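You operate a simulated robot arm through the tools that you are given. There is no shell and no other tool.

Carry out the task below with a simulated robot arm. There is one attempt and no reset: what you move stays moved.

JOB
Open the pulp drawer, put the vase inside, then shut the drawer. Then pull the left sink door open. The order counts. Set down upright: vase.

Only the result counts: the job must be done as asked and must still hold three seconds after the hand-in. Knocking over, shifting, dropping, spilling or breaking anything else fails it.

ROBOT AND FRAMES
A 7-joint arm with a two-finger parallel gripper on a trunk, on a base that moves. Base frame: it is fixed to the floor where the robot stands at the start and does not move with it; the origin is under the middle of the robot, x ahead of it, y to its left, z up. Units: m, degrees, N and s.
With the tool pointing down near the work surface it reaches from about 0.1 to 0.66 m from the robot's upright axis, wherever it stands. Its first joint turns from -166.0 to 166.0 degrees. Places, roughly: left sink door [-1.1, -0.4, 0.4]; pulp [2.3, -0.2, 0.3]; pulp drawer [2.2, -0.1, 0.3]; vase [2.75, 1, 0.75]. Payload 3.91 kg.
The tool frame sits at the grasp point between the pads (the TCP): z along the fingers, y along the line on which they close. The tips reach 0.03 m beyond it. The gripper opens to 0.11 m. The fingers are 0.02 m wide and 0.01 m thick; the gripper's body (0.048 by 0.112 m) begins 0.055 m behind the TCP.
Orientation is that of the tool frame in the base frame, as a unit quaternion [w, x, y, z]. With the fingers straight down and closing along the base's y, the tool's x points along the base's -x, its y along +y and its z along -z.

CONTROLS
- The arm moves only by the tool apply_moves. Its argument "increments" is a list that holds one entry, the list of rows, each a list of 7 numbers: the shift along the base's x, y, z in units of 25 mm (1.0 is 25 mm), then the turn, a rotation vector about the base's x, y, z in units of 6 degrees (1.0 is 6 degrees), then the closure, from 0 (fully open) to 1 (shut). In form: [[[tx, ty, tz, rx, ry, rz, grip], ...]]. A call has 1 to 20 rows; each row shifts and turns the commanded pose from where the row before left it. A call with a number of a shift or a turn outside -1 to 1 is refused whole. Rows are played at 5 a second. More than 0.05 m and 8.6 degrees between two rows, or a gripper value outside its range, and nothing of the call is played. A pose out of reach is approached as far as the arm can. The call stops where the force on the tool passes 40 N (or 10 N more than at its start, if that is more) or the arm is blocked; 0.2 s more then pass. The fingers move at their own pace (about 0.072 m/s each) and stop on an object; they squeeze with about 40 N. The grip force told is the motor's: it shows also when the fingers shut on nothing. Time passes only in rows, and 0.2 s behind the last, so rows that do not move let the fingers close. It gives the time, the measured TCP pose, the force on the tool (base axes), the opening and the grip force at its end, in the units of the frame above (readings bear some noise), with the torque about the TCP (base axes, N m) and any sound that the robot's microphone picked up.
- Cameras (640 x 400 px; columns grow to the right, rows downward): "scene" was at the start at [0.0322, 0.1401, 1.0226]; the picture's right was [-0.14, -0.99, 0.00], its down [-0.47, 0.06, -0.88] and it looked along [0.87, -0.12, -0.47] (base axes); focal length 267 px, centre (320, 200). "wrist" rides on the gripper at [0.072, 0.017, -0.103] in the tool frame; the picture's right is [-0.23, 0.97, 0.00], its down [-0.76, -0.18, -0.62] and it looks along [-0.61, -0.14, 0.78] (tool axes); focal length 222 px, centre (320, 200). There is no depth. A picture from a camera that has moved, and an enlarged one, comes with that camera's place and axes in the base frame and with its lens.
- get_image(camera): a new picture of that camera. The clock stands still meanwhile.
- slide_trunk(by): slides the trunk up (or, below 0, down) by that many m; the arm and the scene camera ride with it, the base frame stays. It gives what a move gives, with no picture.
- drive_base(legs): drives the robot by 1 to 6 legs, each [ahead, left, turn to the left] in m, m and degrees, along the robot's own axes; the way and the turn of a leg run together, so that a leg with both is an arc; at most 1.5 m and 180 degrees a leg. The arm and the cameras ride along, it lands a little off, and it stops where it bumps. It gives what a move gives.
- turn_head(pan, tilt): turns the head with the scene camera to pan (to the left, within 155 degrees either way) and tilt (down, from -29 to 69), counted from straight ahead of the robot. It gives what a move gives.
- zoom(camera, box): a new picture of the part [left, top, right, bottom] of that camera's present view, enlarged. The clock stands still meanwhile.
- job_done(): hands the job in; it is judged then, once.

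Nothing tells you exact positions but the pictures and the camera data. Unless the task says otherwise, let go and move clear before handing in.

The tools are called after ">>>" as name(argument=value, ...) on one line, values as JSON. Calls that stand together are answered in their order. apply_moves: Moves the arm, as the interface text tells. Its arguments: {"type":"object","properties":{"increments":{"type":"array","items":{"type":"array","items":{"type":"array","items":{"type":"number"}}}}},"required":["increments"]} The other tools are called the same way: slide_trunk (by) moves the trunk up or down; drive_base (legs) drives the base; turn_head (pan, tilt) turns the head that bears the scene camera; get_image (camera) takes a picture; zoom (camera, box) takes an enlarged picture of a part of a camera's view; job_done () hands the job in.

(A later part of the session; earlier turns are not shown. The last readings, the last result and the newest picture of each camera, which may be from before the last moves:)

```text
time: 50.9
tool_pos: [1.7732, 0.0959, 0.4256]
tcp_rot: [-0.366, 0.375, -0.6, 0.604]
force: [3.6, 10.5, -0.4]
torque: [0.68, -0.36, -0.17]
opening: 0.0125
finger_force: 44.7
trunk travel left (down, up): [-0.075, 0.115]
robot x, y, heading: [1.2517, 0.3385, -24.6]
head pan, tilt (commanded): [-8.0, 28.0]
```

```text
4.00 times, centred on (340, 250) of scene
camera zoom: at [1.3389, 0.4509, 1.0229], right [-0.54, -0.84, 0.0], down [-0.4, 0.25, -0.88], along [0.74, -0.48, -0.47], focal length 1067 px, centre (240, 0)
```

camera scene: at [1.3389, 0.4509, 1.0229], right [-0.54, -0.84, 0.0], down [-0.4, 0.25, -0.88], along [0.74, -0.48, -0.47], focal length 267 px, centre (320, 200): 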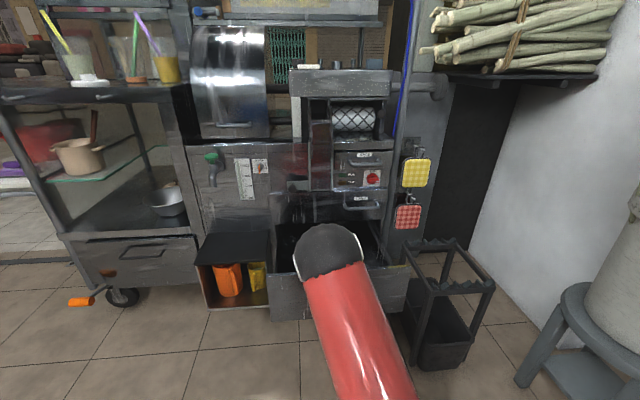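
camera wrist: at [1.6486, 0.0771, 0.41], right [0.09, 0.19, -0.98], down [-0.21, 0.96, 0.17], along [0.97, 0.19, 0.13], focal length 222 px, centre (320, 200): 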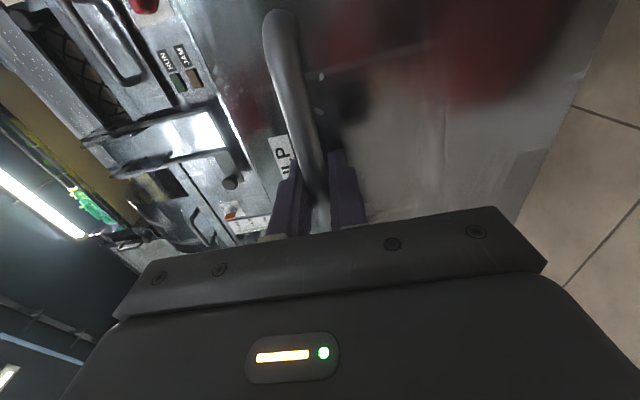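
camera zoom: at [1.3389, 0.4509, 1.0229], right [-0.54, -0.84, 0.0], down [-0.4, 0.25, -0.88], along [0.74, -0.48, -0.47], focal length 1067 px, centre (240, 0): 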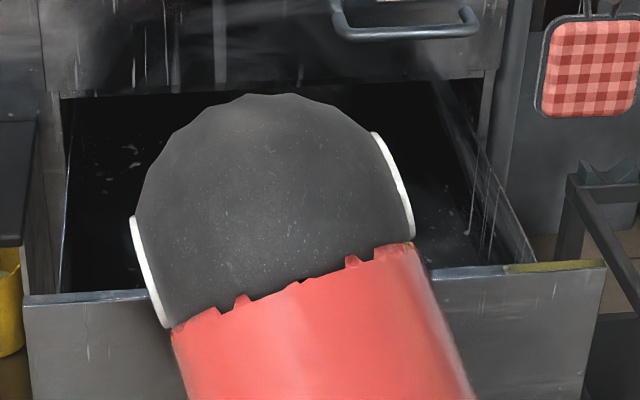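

The drawer is clear of the rack by about 7 cm and looks mostly empty. I'll pull it a few centimetres farther with the arm, watching the force.

>>> apply_moves(increments=[[[-0.446, 0.227, 0, 0, 0, 0, 1], [-0.446, 0.227, 0, 0, 0, 0, 1], [-0.446, 0.227, 0, 0, 0, 0, 1], [-0.446, 0.227, 0, 0, 0, 0, 1], [-0.446, 0.227, 0, 0, 0, 0, 1], [0, 0, 0, 0, 0, 0, 1]]])

>>> get_image(camera="scene")

```text
time: 52.3
tool_pos: [1.7312, 0.118, 0.4262]
tcp_rot: [-0.368, 0.373, -0.598, 0.606]
force: [2.0, 2.3, 35.0]
torque: [0.68, -0.17, 0.59]
opening: 0.0128
finger_force: 44.7
out of reach, approached as far as the arm can: row 4, 5
trunk travel left (down, up): [-0.075, 0.115]
robot x, y, heading: [1.2483, 0.3337, -24.8]
head pan, tilt (commanded): [-8.0, 28.0]
```

```text
taken
camera scene: at [1.3374, 0.4513, 1.0234], right [-0.54, -0.84, 0.0], down [-0.39, 0.25, -0.88], along [0.74, -0.48, -0.47], focal length 267 px, centre (320, 200)
```

scene: 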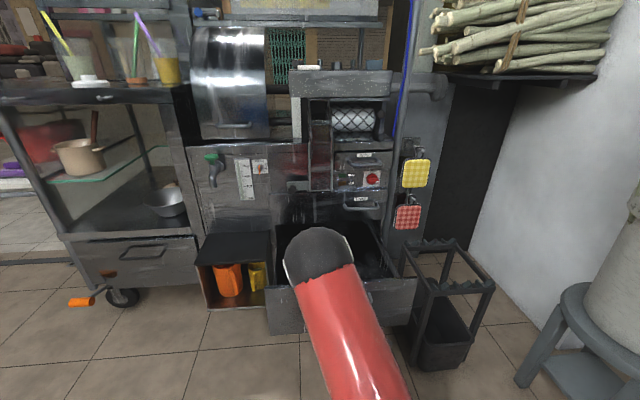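

The drawer is open about 31 cm, but the arm presses down on the bar at its reach limit. I'll relieve that load before letting go.

>>> apply_moves(increments=[[[0.2, -0.1, 0.15, 0, 0, 0, 1], [0, 0, 0, 0, 0, 0, 1]]])

```text
time: 52.9
tool_pos: [1.7357, 0.1161, 0.4249]
tcp_rot: [-0.366, 0.375, -0.602, 0.602]
force: [-0.1, -0.2, 12.0]
torque: [0.75, -0.39, 0.37]
opening: 0.0126
finger_force: 45.4
trunk travel left (down, up): [-0.075, 0.115]
robot x, y, heading: [1.251, 0.3355, -24.7]
head pan, tilt (commanded): [-8.0, 28.0]
```

The load is down to 12 N, so I'll open the fingers now.

>>> apply_moves(increments=[[[0, 0, 0.05, 0, 0, 0, 0.5], [0, 0, 0, 0, 0, 0, 0], [0, 0, 0, 0, 0, 0, 0], [0, 0, 0, 0, 0, 0, 0], [0, 0, 0, 0, 0, 0, 0]]])

>>> get_image(camera="wrist")

```text
time: 54.1
tool_pos: [1.7368, 0.1162, 0.4267]
tcp_rot: [-0.366, 0.375, -0.601, 0.604]
force: [-0.5, 0.0, -0.1]
torque: [-0.02, 0.06, -0.01]
opening: 0.1099
finger_force: 0.2
trunk travel left (down, up): [-0.075, 0.115]
robot x, y, heading: [1.2515, 0.3356, -24.7]
head pan, tilt (commanded): [-8.0, 28.0]
```

```text
taken
camera wrist: at [1.6118, 0.0966, 0.4115], right [0.09, 0.19, -0.98], down [-0.21, 0.96, 0.17], along [0.97, 0.19, 0.13], focal length 222 px, centre (320, 200)
```

wrist: 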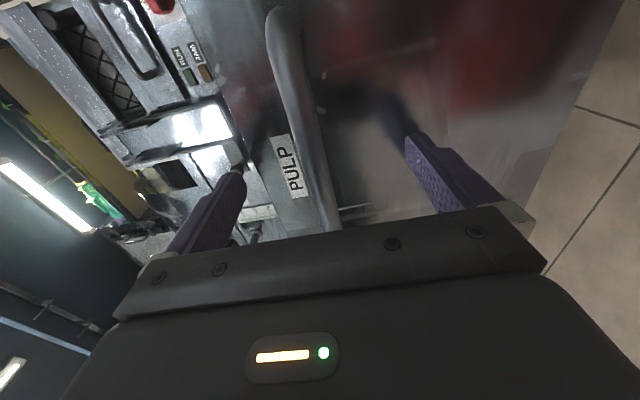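

Released cleanly with the drawer open 0.31 m. I'll back the robot away so the fingers leave the handle, then look at the drawer.

>>> drive_base(legs=[[-0.2, 0.008, 0]])

>>> get_image(camera="scene")

>>> get_image(camera="wrist")

```text
time: 55.7
tool_pos: [1.5593, 0.2069, 0.4273]
tcp_rot: [-0.367, 0.375, -0.601, 0.604]
force: [0.0, -0.2, -0.2]
torque: [0.0, -0.01, -0.04]
opening: 0.1102
finger_force: 0.0
trunk travel left (down, up): [-0.075, 0.115]
robot x, y, heading: [1.0703, 0.4279, -24.3]
head pan, tilt (commanded): [-8.0, 28.0]
```

```text
taken
camera scene: at [1.1611, 0.5409, 1.0229], right [-0.54, -0.84, 0.0], down [-0.4, 0.25, -0.88], along [0.74, -0.48, -0.47], focal length 267 px, centre (320, 200)
```

scene: 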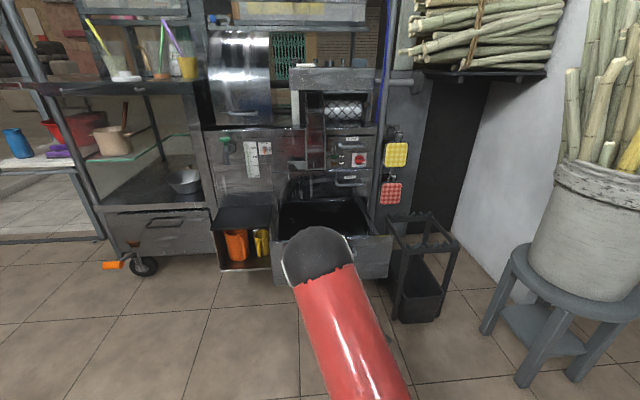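

```text
taken
camera wrist: at [1.434, 0.1869, 0.4114], right [0.09, 0.19, -0.98], down [-0.21, 0.96, 0.17], along [0.97, 0.19, 0.13], focal length 222 px, centre (320, 200)
```

wrist: 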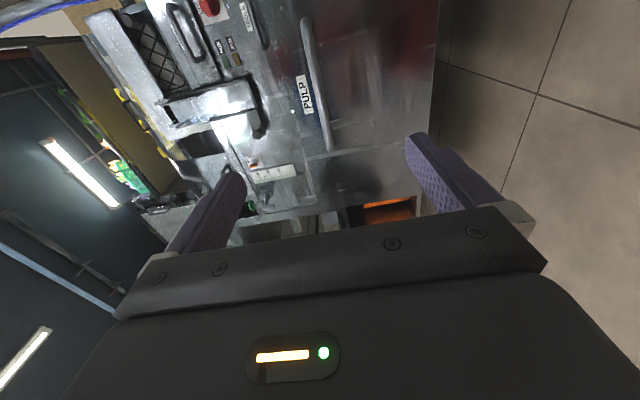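

The drawer stays open. I'll raise the hand back into tool-down posture, and then look at the vase and its tray.

>>> apply_moves(increments=[[[0, 0, 0.7, 0.454, 0.891, 0, 0], [0, 0, 0.7, 0.454, 0.891, 0, 0], [0, 0, 0.7, 0.454, 0.891, 0, 0], [0, 0, 0.7, 0.454, 0.891, 0, 0], [0, 0, 0.7, 0.454, 0.891, 0, 0], [0, 0, 0.7, 0.454, 0.891, 0, 0], [0, 0, 0.7, 0.454, 0.891, 0, 0], [0, 0, 0.7, 0.454, 0.891, 0, 0], [0, 0, 0.7, 0.454, 0.891, 0, 0], [0, 0, 0.7, 0.454, 0.891, 0, 0], [0, 0, 0.7, 0.454, 0.891, 0, 0], [0, 0, 0.7, 0.454, 0.891, 0, 0], [0, 0, 0.7, 0.454, 0.891, 0, 0], [0, 0, 0.7, 0.454, 0.891, 0, 0], [0, 0, 0.7, 0.454, 0.891, 0, 0]]])

>>> turn_head(pan=25, tilt=20)

>>> get_image(camera="scene")

```text
time: 58.9
tool_pos: [1.5641, 0.2025, 0.6845]
tcp_rot: [0.001, -0.528, 0.849, 0.003]
force: [0.4, -0.3, -0.4]
torque: [-0.02, -0.02, 0.02]
opening: 0.1098
finger_force: 0.0
out of reach, approached as far as the arm can: row 1, 7
trunk travel left (down, up): [-0.075, 0.115]
robot x, y, heading: [1.0699, 0.4261, -24.6]
head pan, tilt (commanded): [-8.0, 28.0]
```

```text
time: 59.8
tool_pos: [1.5633, 0.2018, 0.6837]
tcp_rot: [0.0, -0.529, 0.849, 0.002]
force: [-0.2, 0.4, 0.9]
torque: [-0.01, 0.02, 0.03]
opening: 0.1102
finger_force: 0.0
trunk travel left (down, up): [-0.075, 0.115]
robot x, y, heading: [1.0722, 0.4261, -24.5]
head pan, tilt (commanded): [25.0, 20.0]
```

```text
taken
camera scene: at [1.1774, 0.5906, 1.0358], right [0.01, -1.0, 0.0], down [-0.34, 0.0, -0.94], along [0.94, 0.01, -0.34], focal length 267 px, centre (320, 200)
```

scene: 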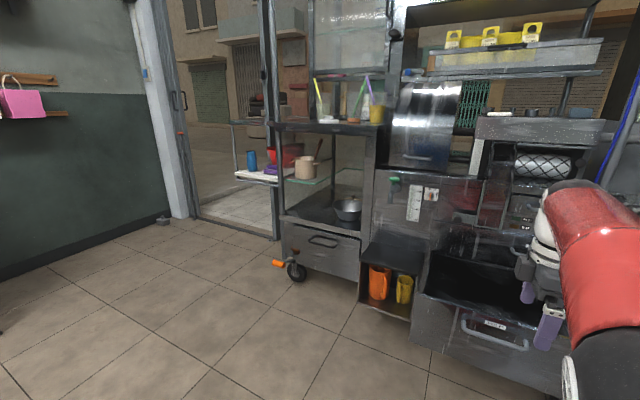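

>>> zoom(camera="scene", box=[220, 100, 348, 200])

>>> zoom(camera="scene", box=[340, 200, 600, 380])

```text
4.00 times, centred on (284, 150) of scene
camera zoom: at [1.1774, 0.5906, 1.0358], right [0.01, -1.0, 0.0], down [-0.34, 0.0, -0.94], along [0.94, 0.01, -0.34], focal length 1067 px, centre (464, 400)
```

zoom: 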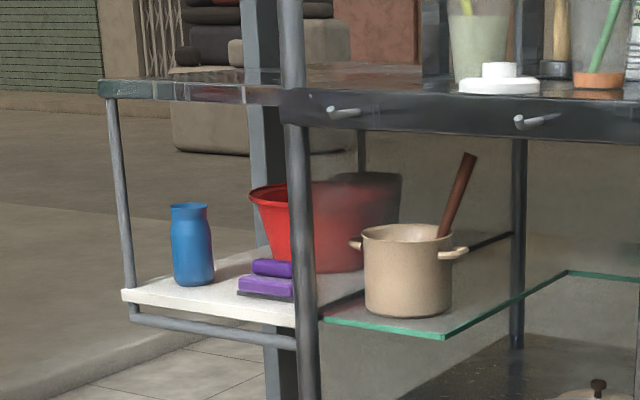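

```text
2.22 times, centred on (470, 290) of scene
camera zoom: at [1.1774, 0.5906, 1.0358], right [0.01, -1.0, 0.0], down [-0.34, 0.0, -0.94], along [0.94, 0.01, -0.34], focal length 593 px, centre (-13, 0)
```

zoom: 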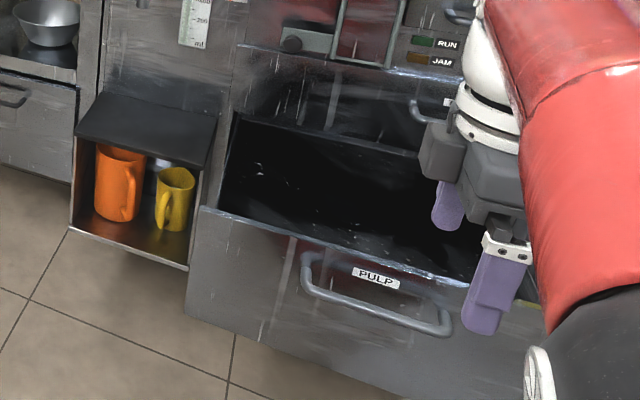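

The vase stands on the lower white tray about 8 cm behind its front edge, with another board roughly 26 cm above the tray. A corner post is on its left and purple items are on its right. I'll drive to a spot in front of that tray and measure properly.

>>> drive_base(legs=[[0.2, 0.75, 0], [0.1, 0.0, 24.5]])

>>> get_image(camera="scene")

```text
time: 65.3
tool_pos: [2.1993, 0.9961, 0.6836]
tcp_rot: [-0.001, -0.697, 0.717, 0.002]
force: [0.6, -1.2, 0.6]
torque: [0.03, 0.01, -0.03]
opening: 0.11
finger_force: 0.1
trunk travel left (down, up): [-0.075, 0.115]
robot x, y, heading: [1.6589, 0.9972, -0.2]
head pan, tilt (commanded): [25.0, 20.0]
```

```text
taken
camera scene: at [1.6873, 1.189, 1.0358], right [0.42, -0.91, 0.0], down [-0.31, -0.14, -0.94], along [0.85, 0.4, -0.34], focal length 267 px, centre (320, 200)
```

scene: 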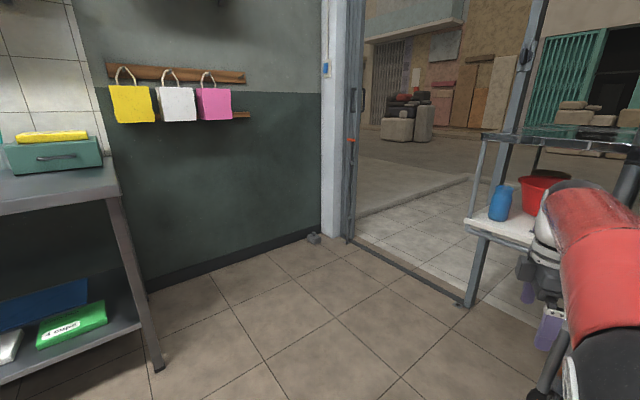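

I'm now in front of the tray. I'll turn the head toward the vase and take enlarged views.

>>> turn_head(pan=-10, tilt=18)

>>> get_image(camera="scene")

>>> zoom(camera="scene", box=[200, 100, 440, 250])

```text
time: 66.3
tool_pos: [2.1993, 0.9978, 0.6841]
tcp_rot: [-0.001, -0.697, 0.717, 0.002]
force: [-0.3, -0.7, 0.4]
torque: [-0.03, 0.04, 0.04]
opening: 0.11
finger_force: 0.0
trunk travel left (down, up): [-0.075, 0.115]
robot x, y, heading: [1.6602, 0.997, -0.6]
head pan, tilt (commanded): [-10.0, 18.0]
```

```text
taken
camera scene: at [1.6948, 1.1335, 1.0391], right [-0.17, -0.98, 0.0], down [-0.3, 0.05, -0.95], along [0.94, -0.17, -0.31], focal length 267 px, centre (320, 200)
```

scene: 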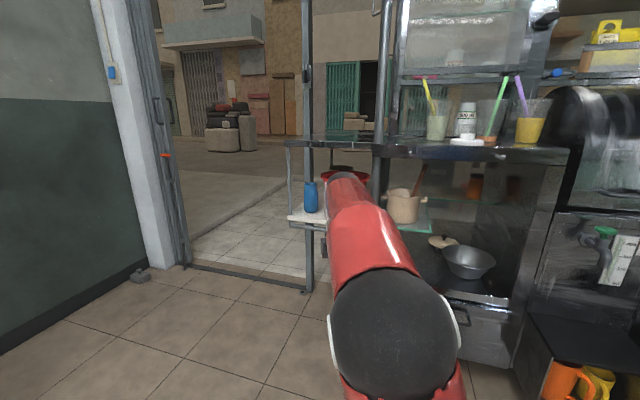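

```text
2.67 times, centred on (320, 175) of scene
camera zoom: at [1.6948, 1.1335, 1.0391], right [-0.17, -0.98, 0.0], down [-0.3, 0.05, -0.95], along [0.94, -0.17, -0.31], focal length 711 px, centre (320, 267)
```

zoom: 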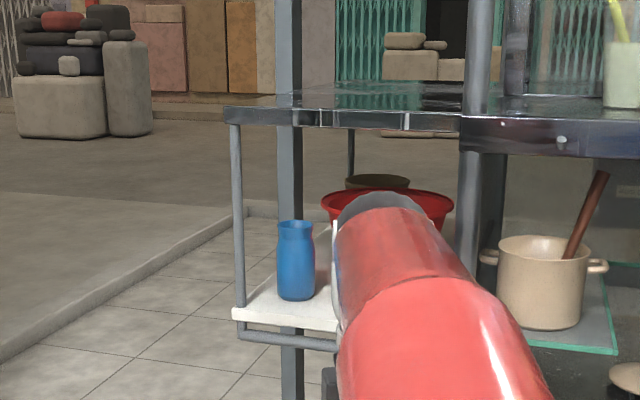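

The arm blocks part of the view. I'll yaw the hand so its fingers close sideways, then tilt it for a sloping grasp under the upper board.

>>> apply_moves(increments=[[[0, 0, 0, 0, 0, -1, 0], [0, 0, 0, 0, 0, -1, 0], [0, 0, 0, 0, 0, -1, 0], [0, 0, 0, 0, 0, -1, 0], [0, 0, 0, 0, 0, -1, 0], [0, 0, 0, 0, 0, -1, 0], [0, 0, 0, 0, 0, -1, 0], [0, 0, 0, 0, 0, -1, 0], [0, 0, 0, 0, 0, -1, 0], [0, 0, 0, 0, 0, -1, 0], [0, 0, 0, 0, 0, -1, 0], [0, 0, 0, 0, 0, -1, 0], [0, 0, 0, 0, 0, -1, 0], [0, 0, 0, 0, 0, -1, 0], [0, 0, 0, 0, 0, -1, 0]]])

>>> apply_moves(increments=[[[0, 0, 0.4, 0, -0.85, 0, 0], [0, 0, 0.4, 0, -0.85, 0, 0], [0, 0, 0.4, 0, -0.85, 0, 0], [0, 0, 0.4, 0, -0.85, 0, 0], [0, 0, 0.4, 0, -0.85, 0, 0], [0, 0, 0.4, 0, -0.85, 0, 0], [0, 0, 0.4, 0, -0.85, 0, 0], [0, 0, 0.4, 0, -0.85, 0, 0], [0, 0, 0, 0, 0, 0, 0]]])

>>> get_image(camera="scene")

>>> get_image(camera="wrist")

```text
time: 69.5
tool_pos: [2.1999, 0.9969, 0.6842]
tcp_rot: [0.002, 0.016, 1.0, 0.002]
force: [-0.6, 0.3, -0.2]
torque: [0.0, 0.01, 0.0]
opening: 0.1102
finger_force: 0.1
trunk travel left (down, up): [-0.075, 0.115]
robot x, y, heading: [1.6605, 0.9959, -0.3]
head pan, tilt (commanded): [-10.0, 18.0]
```

```text
time: 71.5
tool_pos: [2.1986, 0.9971, 0.7646]
tcp_rot: [0.35, 0.013, 0.936, 0.007]
force: [0.9, 0.1, -0.7]
torque: [0.0, 0.03, 0.0]
opening: 0.1101
finger_force: 0.1
trunk travel left (down, up): [-0.075, 0.115]
robot x, y, heading: [1.6613, 0.9978, -0.0]
head pan, tilt (commanded): [-10.0, 18.0]
```

```text
taken
camera scene: at [1.6947, 1.1334, 1.0391], right [-0.17, -0.98, 0.0], down [-0.3, 0.05, -0.95], along [0.94, -0.17, -0.31], focal length 267 px, centre (320, 200)
```

scene: 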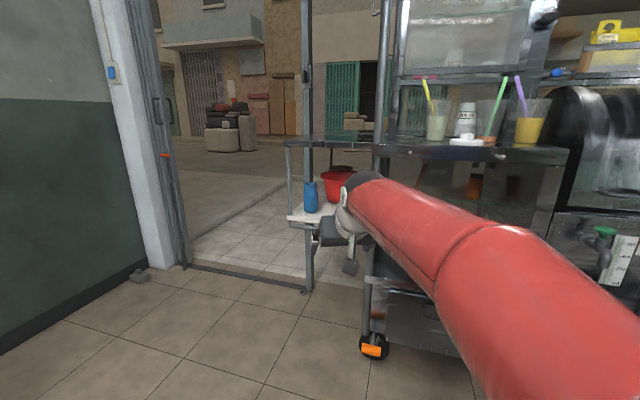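

```text
taken
camera wrist: at [2.0772, 1.0148, 0.7957], right [0.19, 0.97, 0.17], down [0.16, -0.2, 0.97], along [0.97, -0.16, -0.2], focal length 222 px, centre (320, 200)
```

wrist: 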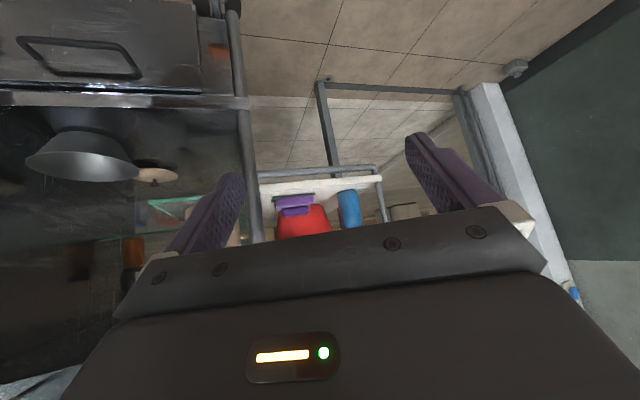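

The hand is tilted about 41° with a good view. I'll enlarge both cameras on the vase to triangulate it.

>>> zoom(camera="scene", box=[270, 120, 366, 195])

>>> zoom(camera="scene", box=[270, 165, 366, 240])

>>> zoom(camera="wrist", box=[240, 150, 400, 250])

```text
5.33 times, centred on (318, 158) of scene
camera zoom: at [1.6947, 1.1334, 1.0391], right [-0.17, -0.98, 0.0], down [-0.3, 0.05, -0.95], along [0.94, -0.17, -0.31], focal length 1422 px, centre (331, 427)
```

zoom: 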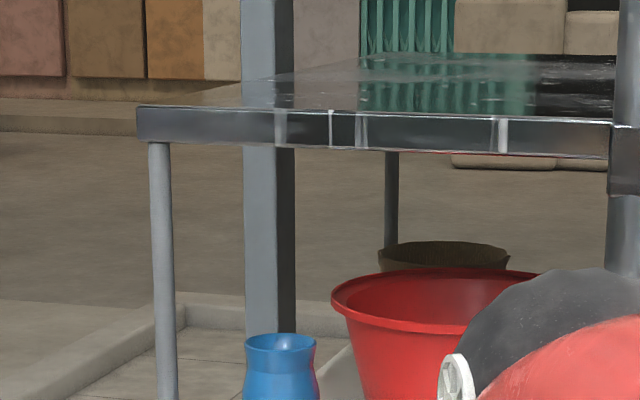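

```text
5.33 times, centred on (318, 202) of scene
camera zoom: at [1.6947, 1.1334, 1.0391], right [-0.17, -0.98, 0.0], down [-0.3, 0.05, -0.95], along [0.94, -0.17, -0.31], focal length 1422 px, centre (331, 187)
```

zoom: 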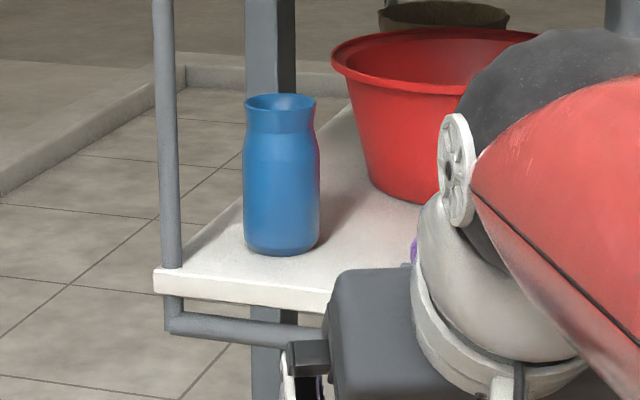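

```text
4.00 times, centred on (320, 200) of wrist
camera zoom: at [2.0772, 1.0148, 0.7957], right [0.19, 0.97, 0.17], down [0.16, -0.2, 0.97], along [0.97, -0.16, -0.2], focal length 888 px, centre (320, 200)
```

zoom: 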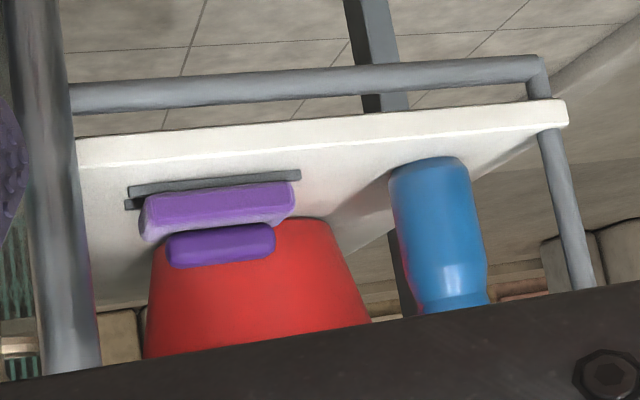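

The vase is at [2.677, 0.995] with its base at z≈0.673, about 5.6 cm wide and 10.7 cm tall. The corner post is at [2.65, 1.085] and the board's underside at z≈0.93. The elbow sits on my right and would come near the cart, so I'll reposition to the left, facing the cart squarely, and yaw only the hand.

>>> drive_base(legs=[[0.269, 0.379, 0], [0, 0, -27]])

>>> apply_moves(increments=[[[0, 0, 0, 0, 0, 0.85, 0], [0, 0, 0, 0, 0, 0.85, 0], [0, 0, 0, 0, 0, 0.85, 0], [0, 0, 0, 0, 0, 0.85, 0], [0, 0, 0, 0, 0, 0.85, 0]]])

>>> get_image(camera="scene")

>>> get_image(camera="wrist")

```text
time: 75.6
tool_pos: [2.4095, 1.126, 0.7634]
tcp_rot: [0.342, 0.236, 0.907, -0.076]
force: [-0.6, 0.1, 0.6]
torque: [-0.05, 0.0, 0.0]
opening: 0.1099
finger_force: 0.0
trunk travel left (down, up): [-0.075, 0.115]
robot x, y, heading: [1.9337, 1.3713, -27.5]
head pan, tilt (commanded): [-10.0, 18.0]
```

```text
time: 76.8
tool_pos: [2.4082, 1.1255, 0.764]
tcp_rot: [0.349, 0.028, 0.937, 0.002]
force: [-0.5, 0.2, -0.1]
torque: [-0.03, 0.03, 0.0]
opening: 0.1098
finger_force: 0.1
trunk travel left (down, up): [-0.075, 0.115]
robot x, y, heading: [1.9349, 1.3712, -27.5]
head pan, tilt (commanded): [-10.0, 18.0]
```

```text
taken
camera scene: at [2.0246, 1.4793, 1.0391], right [-0.61, -0.79, 0.0], down [-0.25, 0.19, -0.95], along [0.75, -0.58, -0.31], focal length 267 px, centre (320, 200)
```

scene: 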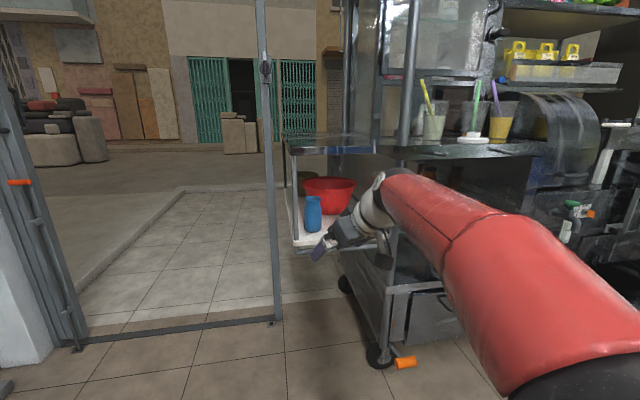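

```text
taken
camera wrist: at [2.288, 1.147, 0.7958], right [0.22, 0.96, 0.17], down [0.16, -0.21, 0.97], along [0.96, -0.19, -0.2], focal length 222 px, centre (320, 200)
```

wrist: 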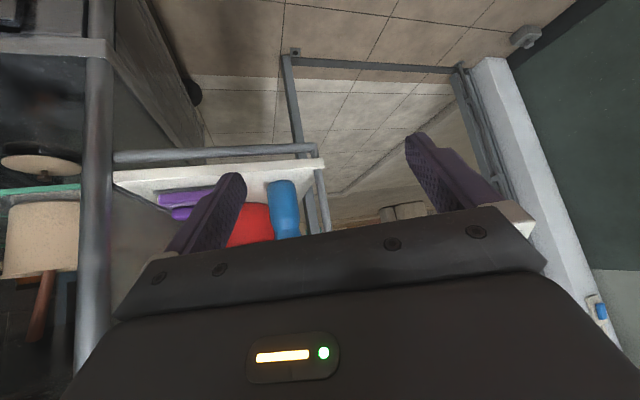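

The hand now points along +x while the robot faces the cart. I'll tilt slightly more, lower to grasp height, pre-close a little, and drive to a staging point about 17 cm before the vase.

>>> apply_moves(increments=[[[0, 0, -0.62, 0, -0.5, 0, 0.2], [0, 0, -0.62, 0, -0.5, 0, 0.2], [0, 0, 0, 0, 0, 0, 0.2]]])

>>> drive_base(legs=[[0.146, -0.0665, 0]])

>>> get_image(camera="scene")

>>> get_image(camera="wrist")

```text
time: 77.6
tool_pos: [2.4091, 1.1257, 0.7323]
tcp_rot: [0.399, 0.028, 0.917, 0.003]
force: [0.2, 0.1, 0.3]
torque: [0.01, 0.01, 0.0]
opening: 0.088
finger_force: 0.0
trunk travel left (down, up): [-0.075, 0.115]
robot x, y, heading: [1.9297, 1.3733, -27.5]
head pan, tilt (commanded): [-10.0, 18.0]
```

```text
time: 79.0
tool_pos: [2.5088, 0.9995, 0.7331]
tcp_rot: [0.398, 0.028, 0.917, 0.003]
force: [-0.1, -0.4, -0.6]
torque: [0.0, 0.01, 0.01]
opening: 0.0878
finger_force: 0.1
trunk travel left (down, up): [-0.075, 0.115]
robot x, y, heading: [2.0295, 1.2477, -27.4]
head pan, tilt (commanded): [-10.0, 18.0]
```

```text
taken
camera scene: at [2.1231, 1.3531, 1.0391], right [-0.61, -0.79, 0.0], down [-0.25, 0.19, -0.95], along [0.76, -0.58, -0.31], focal length 267 px, centre (320, 200)
```

scene: 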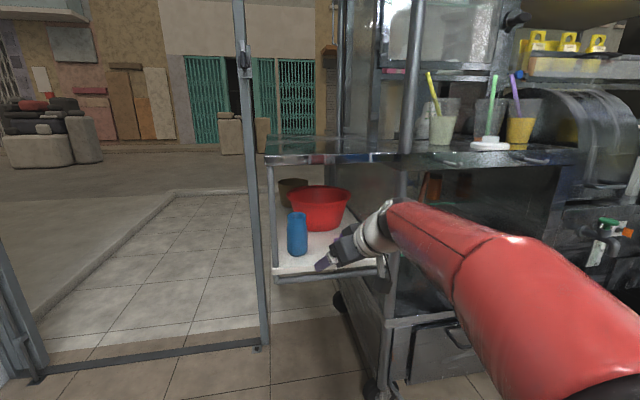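

```text
taken
camera wrist: at [2.3846, 1.0216, 0.7515], right [0.2, 0.96, 0.19], down [0.05, -0.21, 0.98], along [0.98, -0.19, -0.09], focal length 222 px, centre (320, 200)
```

wrist: 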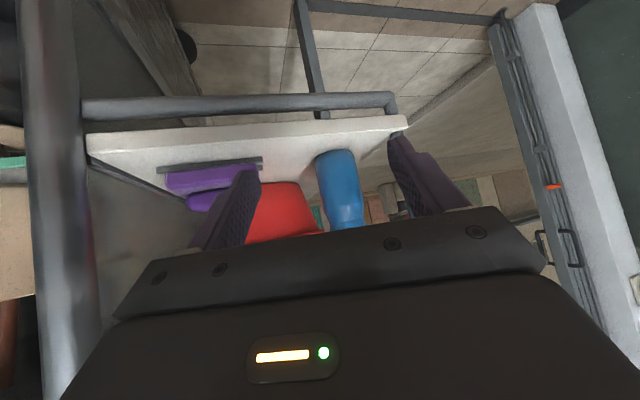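

The vase appears between the fingers in the wrist view. I'll re-measure it with both enlarged views before the final approach.

>>> zoom(camera="scene", box=[250, 190, 378, 290])

>>> zoom(camera="wrist", box=[240, 120, 400, 245])

```text
4.00 times, centred on (314, 240) of scene
camera zoom: at [2.1231, 1.3531, 1.0391], right [-0.61, -0.79, 0.0], down [-0.25, 0.19, -0.95], along [0.76, -0.58, -0.31], focal length 1067 px, centre (344, 40)
```

zoom: 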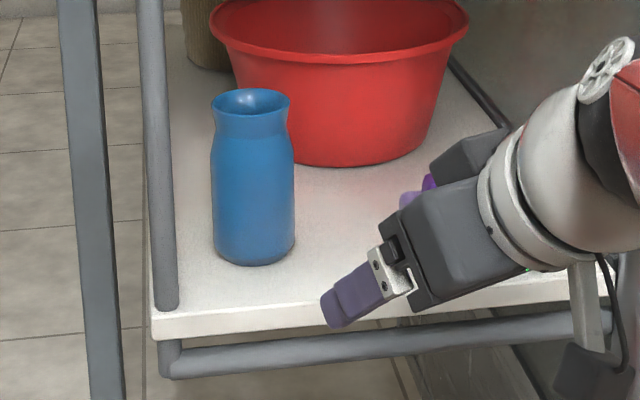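

```text
3.20 times, centred on (320, 182) of wrist
camera zoom: at [2.3846, 1.0216, 0.7515], right [0.2, 0.96, 0.19], down [0.05, -0.21, 0.98], along [0.98, -0.19, -0.09], focal length 711 px, centre (320, 256)
```

zoom: 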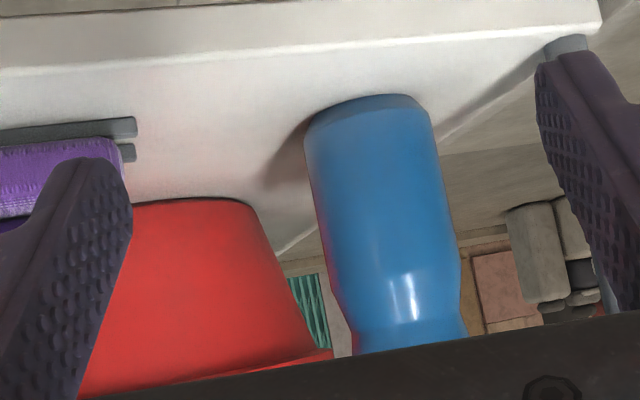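

Vase re-measured at about [2.69, 0.996], in line with the hand's approach direction. I'll drive 11 cm along the approach, then finish with the arm.

>>> drive_base(legs=[[0.0988, 0.0484, 0]])

>>> get_image(camera="scene")

>>> get_image(camera="wrist")

>>> zoom(camera="scene", box=[230, 170, 390, 295])

```text
time: 80.2
tool_pos: [2.6174, 0.9967, 0.7323]
tcp_rot: [0.399, 0.028, 0.917, 0.002]
force: [0.5, 0.3, 0.5]
torque: [-0.03, 0.01, -0.03]
opening: 0.0881
finger_force: 0.0
trunk travel left (down, up): [-0.075, 0.115]
robot x, y, heading: [2.1419, 1.2429, -27.4]
head pan, tilt (commanded): [-10.0, 18.0]
```

```text
taken
camera scene: at [2.2331, 1.3502, 1.0391], right [-0.61, -0.79, 0.0], down [-0.25, 0.19, -0.95], along [0.76, -0.58, -0.31], focal length 267 px, centre (320, 200)
```

scene: 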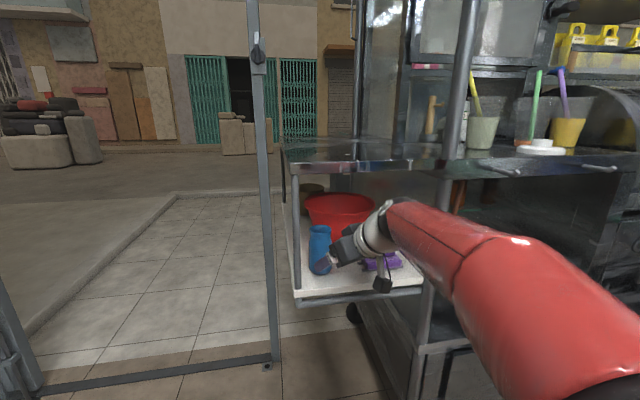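

```text
taken
camera wrist: at [2.4946, 1.0188, 0.7516], right [0.2, 0.96, 0.19], down [0.05, -0.21, 0.98], along [0.98, -0.19, -0.09], focal length 222 px, centre (320, 200)
```

wrist: 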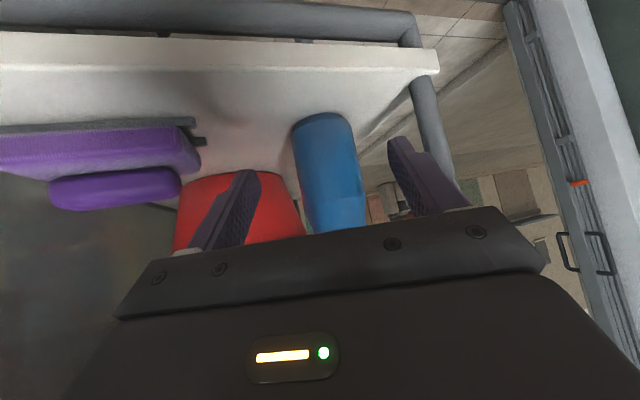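

```text
3.20 times, centred on (310, 232) of scene
camera zoom: at [2.2331, 1.3502, 1.0391], right [-0.61, -0.79, 0.0], down [-0.25, 0.19, -0.95], along [0.76, -0.58, -0.31], focal length 854 px, centre (352, 96)
```

zoom: 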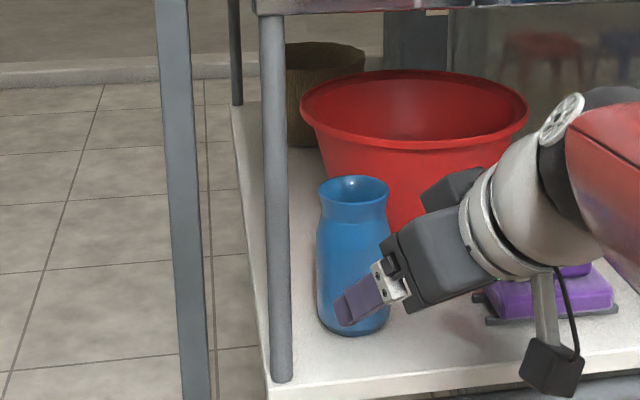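

The alignment holds with the vase at about [2.688, 0.997]. I'll advance the arm the last 6 cm in small steps.

>>> apply_moves(increments=[[[0.6, 0, 0, 0, 0, 0, 0.2], [0.6, 0, 0, 0, 0, 0, 0.2], [0.6, 0, 0, 0, 0, 0, 0.2], [0.5, 0, 0, 0, 0, 0, 0.2], [0, 0, 0, 0, 0, 0, 0.2]]])

>>> zoom(camera="scene", box=[230, 170, 390, 295])

>>> get_image(camera="wrist")

```text
time: 81.4
tool_pos: [2.6757, 0.9966, 0.7335]
tcp_rot: [0.398, 0.027, 0.917, 0.004]
force: [0.6, 0.4, 0.0]
torque: [-0.01, -0.02, -0.01]
opening: 0.088
finger_force: 0.0
trunk travel left (down, up): [-0.075, 0.115]
robot x, y, heading: [2.1378, 1.2442, -27.4]
head pan, tilt (commanded): [-10.0, 18.0]
```

```text
3.20 times, centred on (310, 232) of scene
camera zoom: at [2.2331, 1.3502, 1.0391], right [-0.61, -0.79, 0.0], down [-0.25, 0.19, -0.95], along [0.76, -0.58, -0.31], focal length 854 px, centre (352, 96)
```

zoom: 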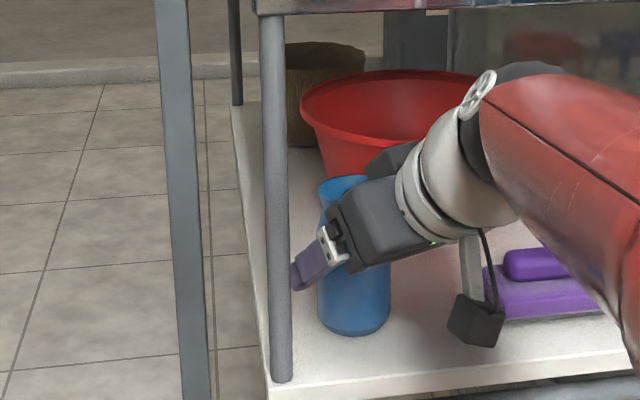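

```text
taken
camera wrist: at [2.5523, 1.0189, 0.7517], right [0.2, 0.96, 0.19], down [0.05, -0.21, 0.98], along [0.98, -0.19, -0.09], focal length 222 px, centre (320, 200)
```

wrist: 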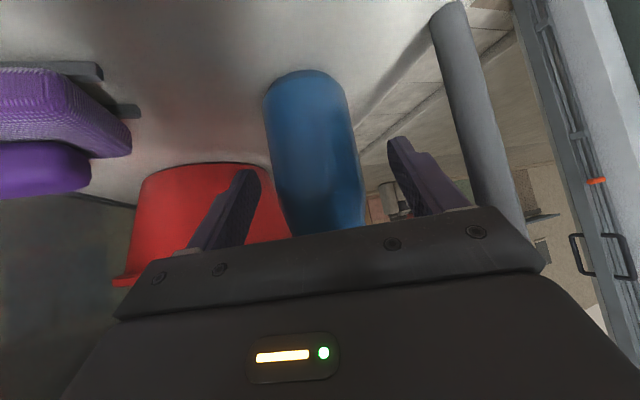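

The vase is centred between the fingers, and the hand is clear of the post and board. I'll close on it.

>>> apply_moves(increments=[[[0, 0, 0, 0, 0, 0, 0.4], [0, 0, 0, 0, 0, 0, 0.6], [0, 0, 0, 0, 0, 0, 1], [0, 0, 0, 0, 0, 0, 1], [0, 0, 0, 0, 0, 0, 1], [0, 0, 0, 0, 0, 0, 1]]])

>>> get_image(camera="wrist")

>>> zoom(camera="scene", box=[230, 120, 390, 295])

```text
time: 82.8
tool_pos: [2.6754, 0.9971, 0.7326]
tcp_rot: [0.398, 0.029, 0.917, 0.002]
force: [-0.7, -2.5, 1.8]
torque: [-0.25, 0.04, -0.06]
opening: 0.0563
finger_force: 40.2
trunk travel left (down, up): [-0.075, 0.115]
robot x, y, heading: [2.137, 1.2437, -27.6]
head pan, tilt (commanded): [-10.0, 18.0]
```

```text
taken
camera wrist: at [2.552, 1.0188, 0.7518], right [0.2, 0.96, 0.19], down [0.05, -0.21, 0.98], along [0.98, -0.19, -0.09], focal length 222 px, centre (320, 200)
```

wrist: 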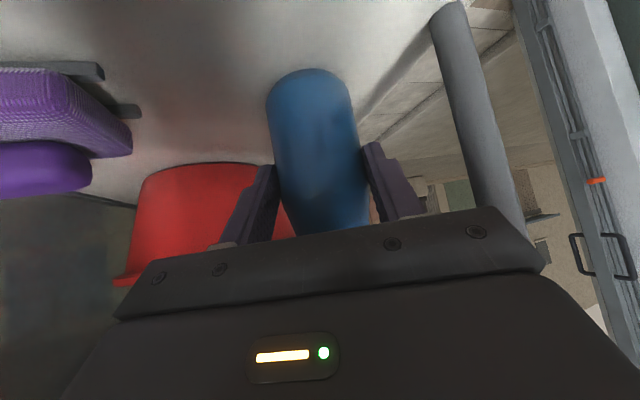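

```text
2.29 times, centred on (310, 208) of scene
camera zoom: at [2.233, 1.3501, 1.0391], right [-0.61, -0.79, 0.0], down [-0.25, 0.19, -0.95], along [0.76, -0.58, -0.31], focal length 610 px, centre (343, 183)
```

zoom: 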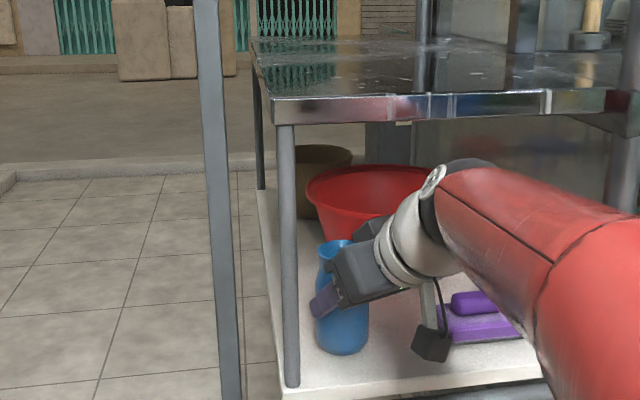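

Gripped (5.6 cm, 40 N). I'll lift just 2 cm to stay under the board, then draw it straight back out.

>>> apply_moves(increments=[[[0, 0, 0.3, 0, 0, 0, 1], [0, 0, 0.5, 0, 0, 0, 1], [-0.3, 0, 0, 0, 0, 0, 1], [-0.5, 0, 0, 0, 0, 0, 1], [-0.5, 0, 0, 0, 0, 0, 1], [-0.5, 0, 0, 0, 0, 0, 1], [-0.5, 0, 0, 0, 0, 0, 1]]])

>>> get_image(camera="scene")

>>> get_image(camera="wrist")

```text
time: 84.4
tool_pos: [2.6194, 0.997, 0.7519]
tcp_rot: [0.398, 0.029, 0.917, 0.002]
force: [-0.1, -0.2, -4.2]
torque: [0.0, 0.11, -0.02]
opening: 0.0553
finger_force: 39.8
trunk travel left (down, up): [-0.075, 0.115]
robot x, y, heading: [2.1404, 1.245, -27.1]
head pan, tilt (commanded): [-10.0, 18.0]
```

```text
taken
camera scene: at [2.2333, 1.3501, 1.0391], right [-0.61, -0.79, 0.0], down [-0.25, 0.19, -0.95], along [0.76, -0.58, -0.31], focal length 267 px, centre (320, 200)
```

scene: 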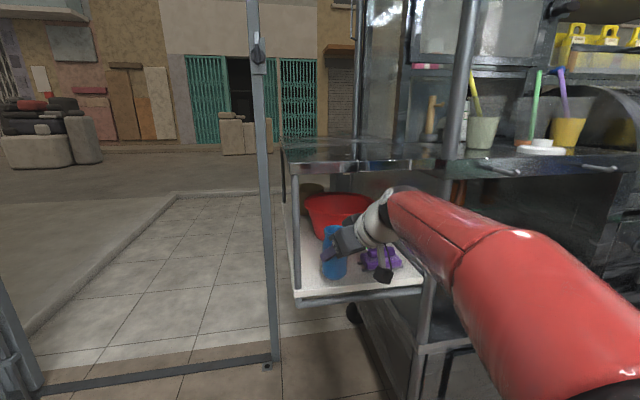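

```text
taken
camera wrist: at [2.495, 1.0186, 0.7711], right [0.2, 0.96, 0.19], down [0.06, -0.21, 0.98], along [0.98, -0.19, -0.1], focal length 222 px, centre (320, 200)
```

wrist: 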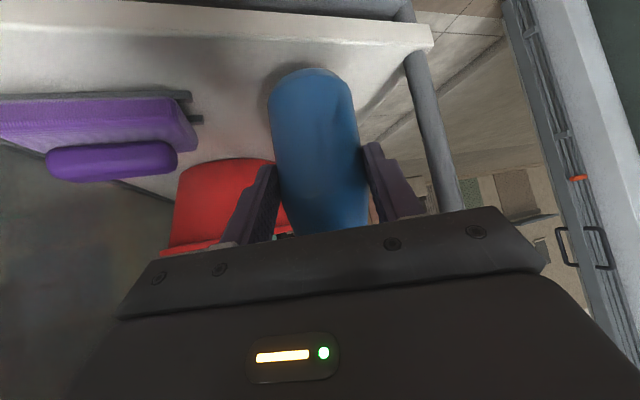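

The vase is lifted cleanly and weighs about 0.4 kg. I'll back the base out along the same line, away from the tray.

>>> drive_base(legs=[[-0.196, -0.1, 0]])

>>> get_image(camera="scene")

```text
time: 86.1
tool_pos: [2.4002, 0.9985, 0.7527]
tcp_rot: [0.399, 0.028, 0.917, 0.003]
force: [0.0, -0.9, -3.9]
torque: [0.01, 0.08, 0.01]
opening: 0.0555
finger_force: 40.1
trunk travel left (down, up): [-0.075, 0.115]
robot x, y, heading: [1.9188, 1.2441, -27.4]
head pan, tilt (commanded): [-10.0, 18.0]
```

```text
taken
camera scene: at [2.0132, 1.3508, 1.0391], right [-0.61, -0.8, 0.0], down [-0.25, 0.19, -0.95], along [0.76, -0.58, -0.31], focal length 267 px, centre (320, 200)
```

scene: 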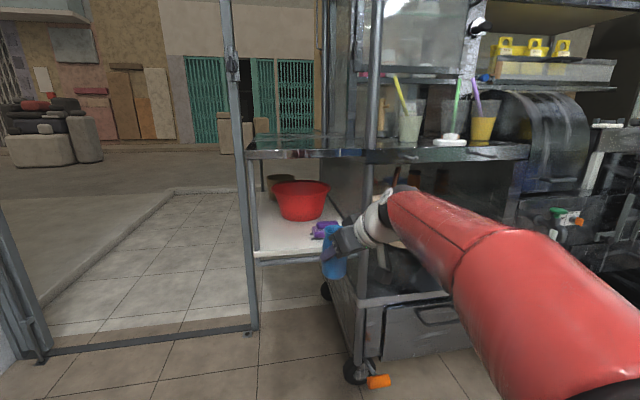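

The vase is clear of the tray. Before moving to the drawer I want to know how big the robot's base is, so I'll tilt the head down to see it.

>>> turn_head(pan=0, tilt=69)

>>> get_image(camera="scene")

>>> turn_head(pan=90, tilt=69)

>>> get_image(camera="scene")

```text
time: 87.3
tool_pos: [2.3989, 0.9979, 0.7512]
tcp_rot: [0.398, 0.028, 0.917, 0.003]
force: [0.5, -0.1, -4.3]
torque: [0.04, 0.07, -0.01]
opening: 0.0555
finger_force: 40.2
trunk travel left (down, up): [-0.075, 0.115]
robot x, y, heading: [1.9215, 1.2426, -27.3]
head pan, tilt (commanded): [0.0, 68.8]
```

```text
taken
camera scene: at [1.9887, 1.3817, 0.9683], right [-0.46, -0.89, 0.0], down [-0.83, 0.43, -0.36], along [0.32, -0.17, -0.93], focal length 267 px, centre (320, 200)
```

scene: 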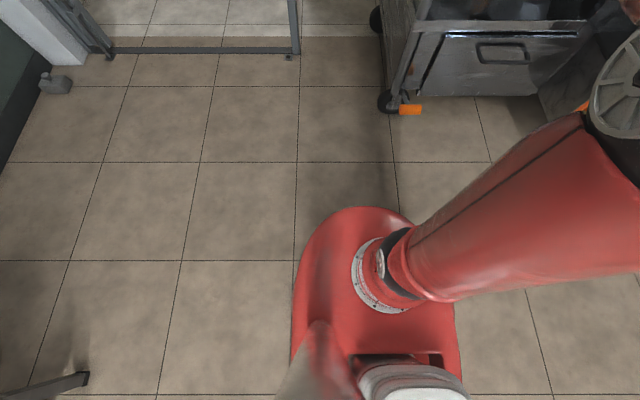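

```text
time: 89.0
tool_pos: [2.3992, 0.9975, 0.7526]
tcp_rot: [0.398, 0.027, 0.917, 0.003]
force: [-0.7, 0.0, -3.7]
torque: [0.0, 0.09, -0.02]
opening: 0.0554
finger_force: 40.0
trunk travel left (down, up): [-0.075, 0.115]
robot x, y, heading: [1.9173, 1.2466, -27.2]
head pan, tilt (commanded): [90.0, 68.8]
```

```text
taken
camera scene: at [1.9647, 1.457, 0.9683], right [0.89, -0.46, 0.0], down [-0.43, -0.83, -0.36], along [0.17, 0.32, -0.93], focal length 267 px, centre (320, 200)
```

scene: 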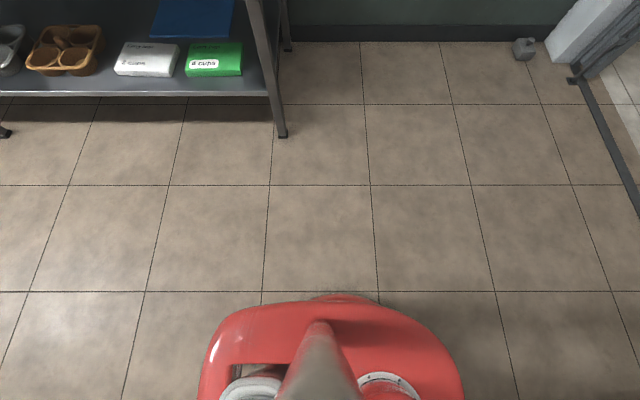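

The base reaches about 0.27 m ahead of its axis and 0.23 m to each side. I'll carry the vase back to a staging spot in front-left of the drawer and look inside.

>>> drive_base(legs=[[-0.326, -0.72, 0], [0, 0, -12.7]])

>>> turn_head(pan=10, tilt=35)

>>> get_image(camera="scene")

```text
time: 94.0
tool_pos: [1.7113, 0.4127, 0.7528]
tcp_rot: [0.396, 0.131, 0.908, -0.042]
force: [0.3, -0.3, -4.9]
torque: [0.02, 0.08, 0.01]
opening: 0.0556
finger_force: 40.2
trunk travel left (down, up): [-0.075, 0.115]
robot x, y, heading: [1.3028, 0.7586, -40.5]
head pan, tilt (commanded): [90.0, 68.8]
```

```text
time: 95.5
tool_pos: [1.7118, 0.4127, 0.752]
tcp_rot: [0.396, 0.131, 0.908, -0.042]
force: [0.2, 0.3, -4.4]
torque: [0.02, 0.09, 0.01]
opening: 0.0549
finger_force: 40.0
trunk travel left (down, up): [-0.075, 0.115]
robot x, y, heading: [1.3021, 0.761, -40.4]
head pan, tilt (commanded): [10.0, 35.0]
```

```text
taken
camera scene: at [1.4312, 0.8708, 1.0119], right [-0.5, -0.86, 0.0], down [-0.5, 0.29, -0.82], along [0.71, -0.41, -0.57], focal length 267 px, centre (320, 200)
```

scene: 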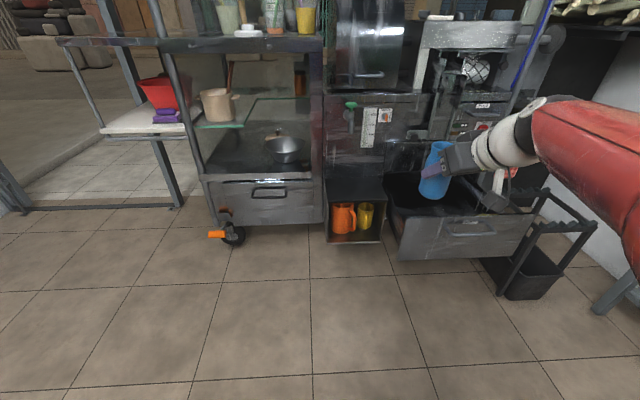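

The vase is held upright. I'll zoom into the drawer region and measure its interior.

>>> zoom(camera="scene", box=[370, 150, 560, 270])

>>> zoom(camera="scene", box=[310, 130, 550, 280])

```text
3.33 times, centred on (465, 210) of scene
camera zoom: at [1.4312, 0.8708, 1.0119], right [-0.5, -0.86, 0.0], down [-0.5, 0.29, -0.82], along [0.71, -0.41, -0.57], focal length 889 px, centre (-163, 167)
```

zoom: 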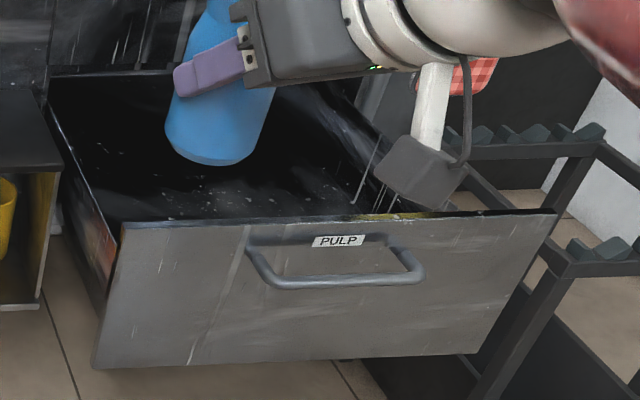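

```text
2.67 times, centred on (430, 205) of scene
camera zoom: at [1.4312, 0.8708, 1.0119], right [-0.5, -0.86, 0.0], down [-0.5, 0.29, -0.82], along [0.71, -0.41, -0.57], focal length 711 px, centre (27, 187)
```

zoom: 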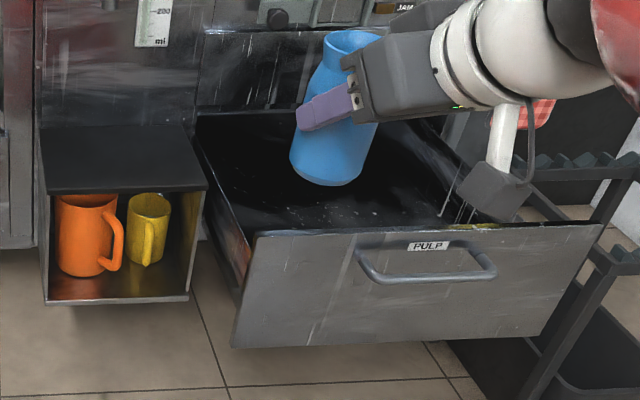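

The open drawer's front top edge is at z≈0.478, with its left corner near [1.864, 0.297]. I'll aim to set the vase at about [1.948, 0.024] inside. First I'll yaw the hand for a diagonal entry, then drive closer.

>>> apply_moves(increments=[[[0, 0, 0, 0, 0, -0.9, 1], [0, 0, 0, 0, 0, -0.9, 1], [0, 0, 0, 0, 0, -0.9, 1], [0, 0, 0, 0, 0, -0.9, 1], [0, 0, 0, 0, 0, -0.9, 1], [0, 0, 0, 0, 0, -0.9, 1], [0, 0, 0, 0, 0, -0.9, 1]]])

>>> drive_base(legs=[[0.37, -0.143, 0]])

>>> get_image(camera="scene")

>>> get_image(camera="wrist")

```text
time: 97.1
tool_pos: [1.7117, 0.4131, 0.7518]
tcp_rot: [0.361, 0.42, 0.815, -0.17]
force: [1.0, 0.7, -3.9]
torque: [0.05, 0.0, 0.02]
opening: 0.055
finger_force: 39.7
trunk travel left (down, up): [-0.075, 0.115]
robot x, y, heading: [1.3021, 0.7583, -40.5]
head pan, tilt (commanded): [10.0, 35.0]
```

```text
time: 99.6
tool_pos: [1.9011, 0.0651, 0.7524]
tcp_rot: [0.361, 0.418, 0.816, -0.168]
force: [-0.6, -0.3, -3.8]
torque: [0.08, 0.04, 0.02]
opening: 0.0547
finger_force: 39.9
trunk travel left (down, up): [-0.075, 0.115]
robot x, y, heading: [1.4869, 0.4116, -40.1]
head pan, tilt (commanded): [10.0, 35.0]
```

```text
taken
camera scene: at [1.6208, 0.5227, 1.012], right [-0.5, -0.86, 0.0], down [-0.5, 0.29, -0.82], along [0.71, -0.41, -0.57], focal length 267 px, centre (320, 200)
```

scene: 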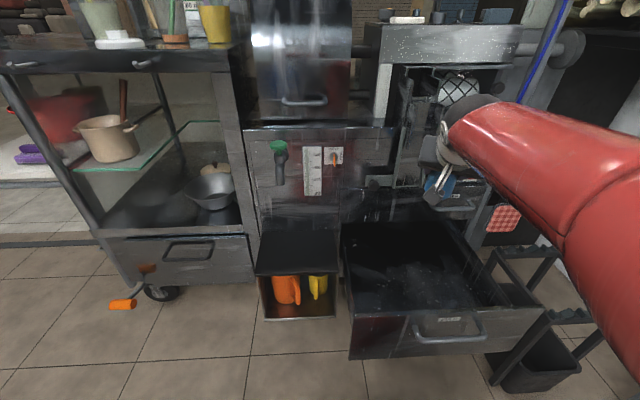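

```text
taken
camera wrist: at [1.8402, 0.1744, 0.7712], right [0.87, 0.45, 0.19], down [-0.13, -0.17, 0.98], along [0.47, -0.88, -0.1], focal length 222 px, centre (320, 200)
```

wrist: 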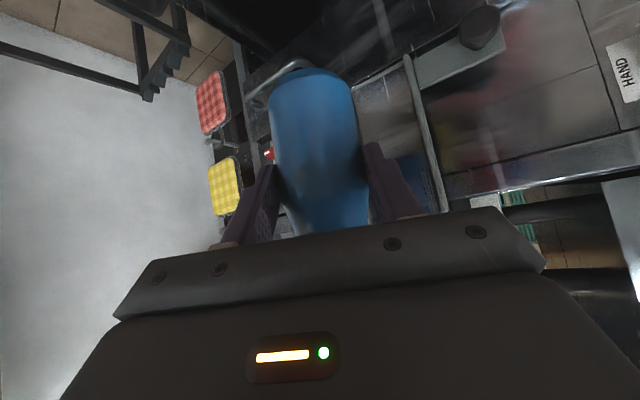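

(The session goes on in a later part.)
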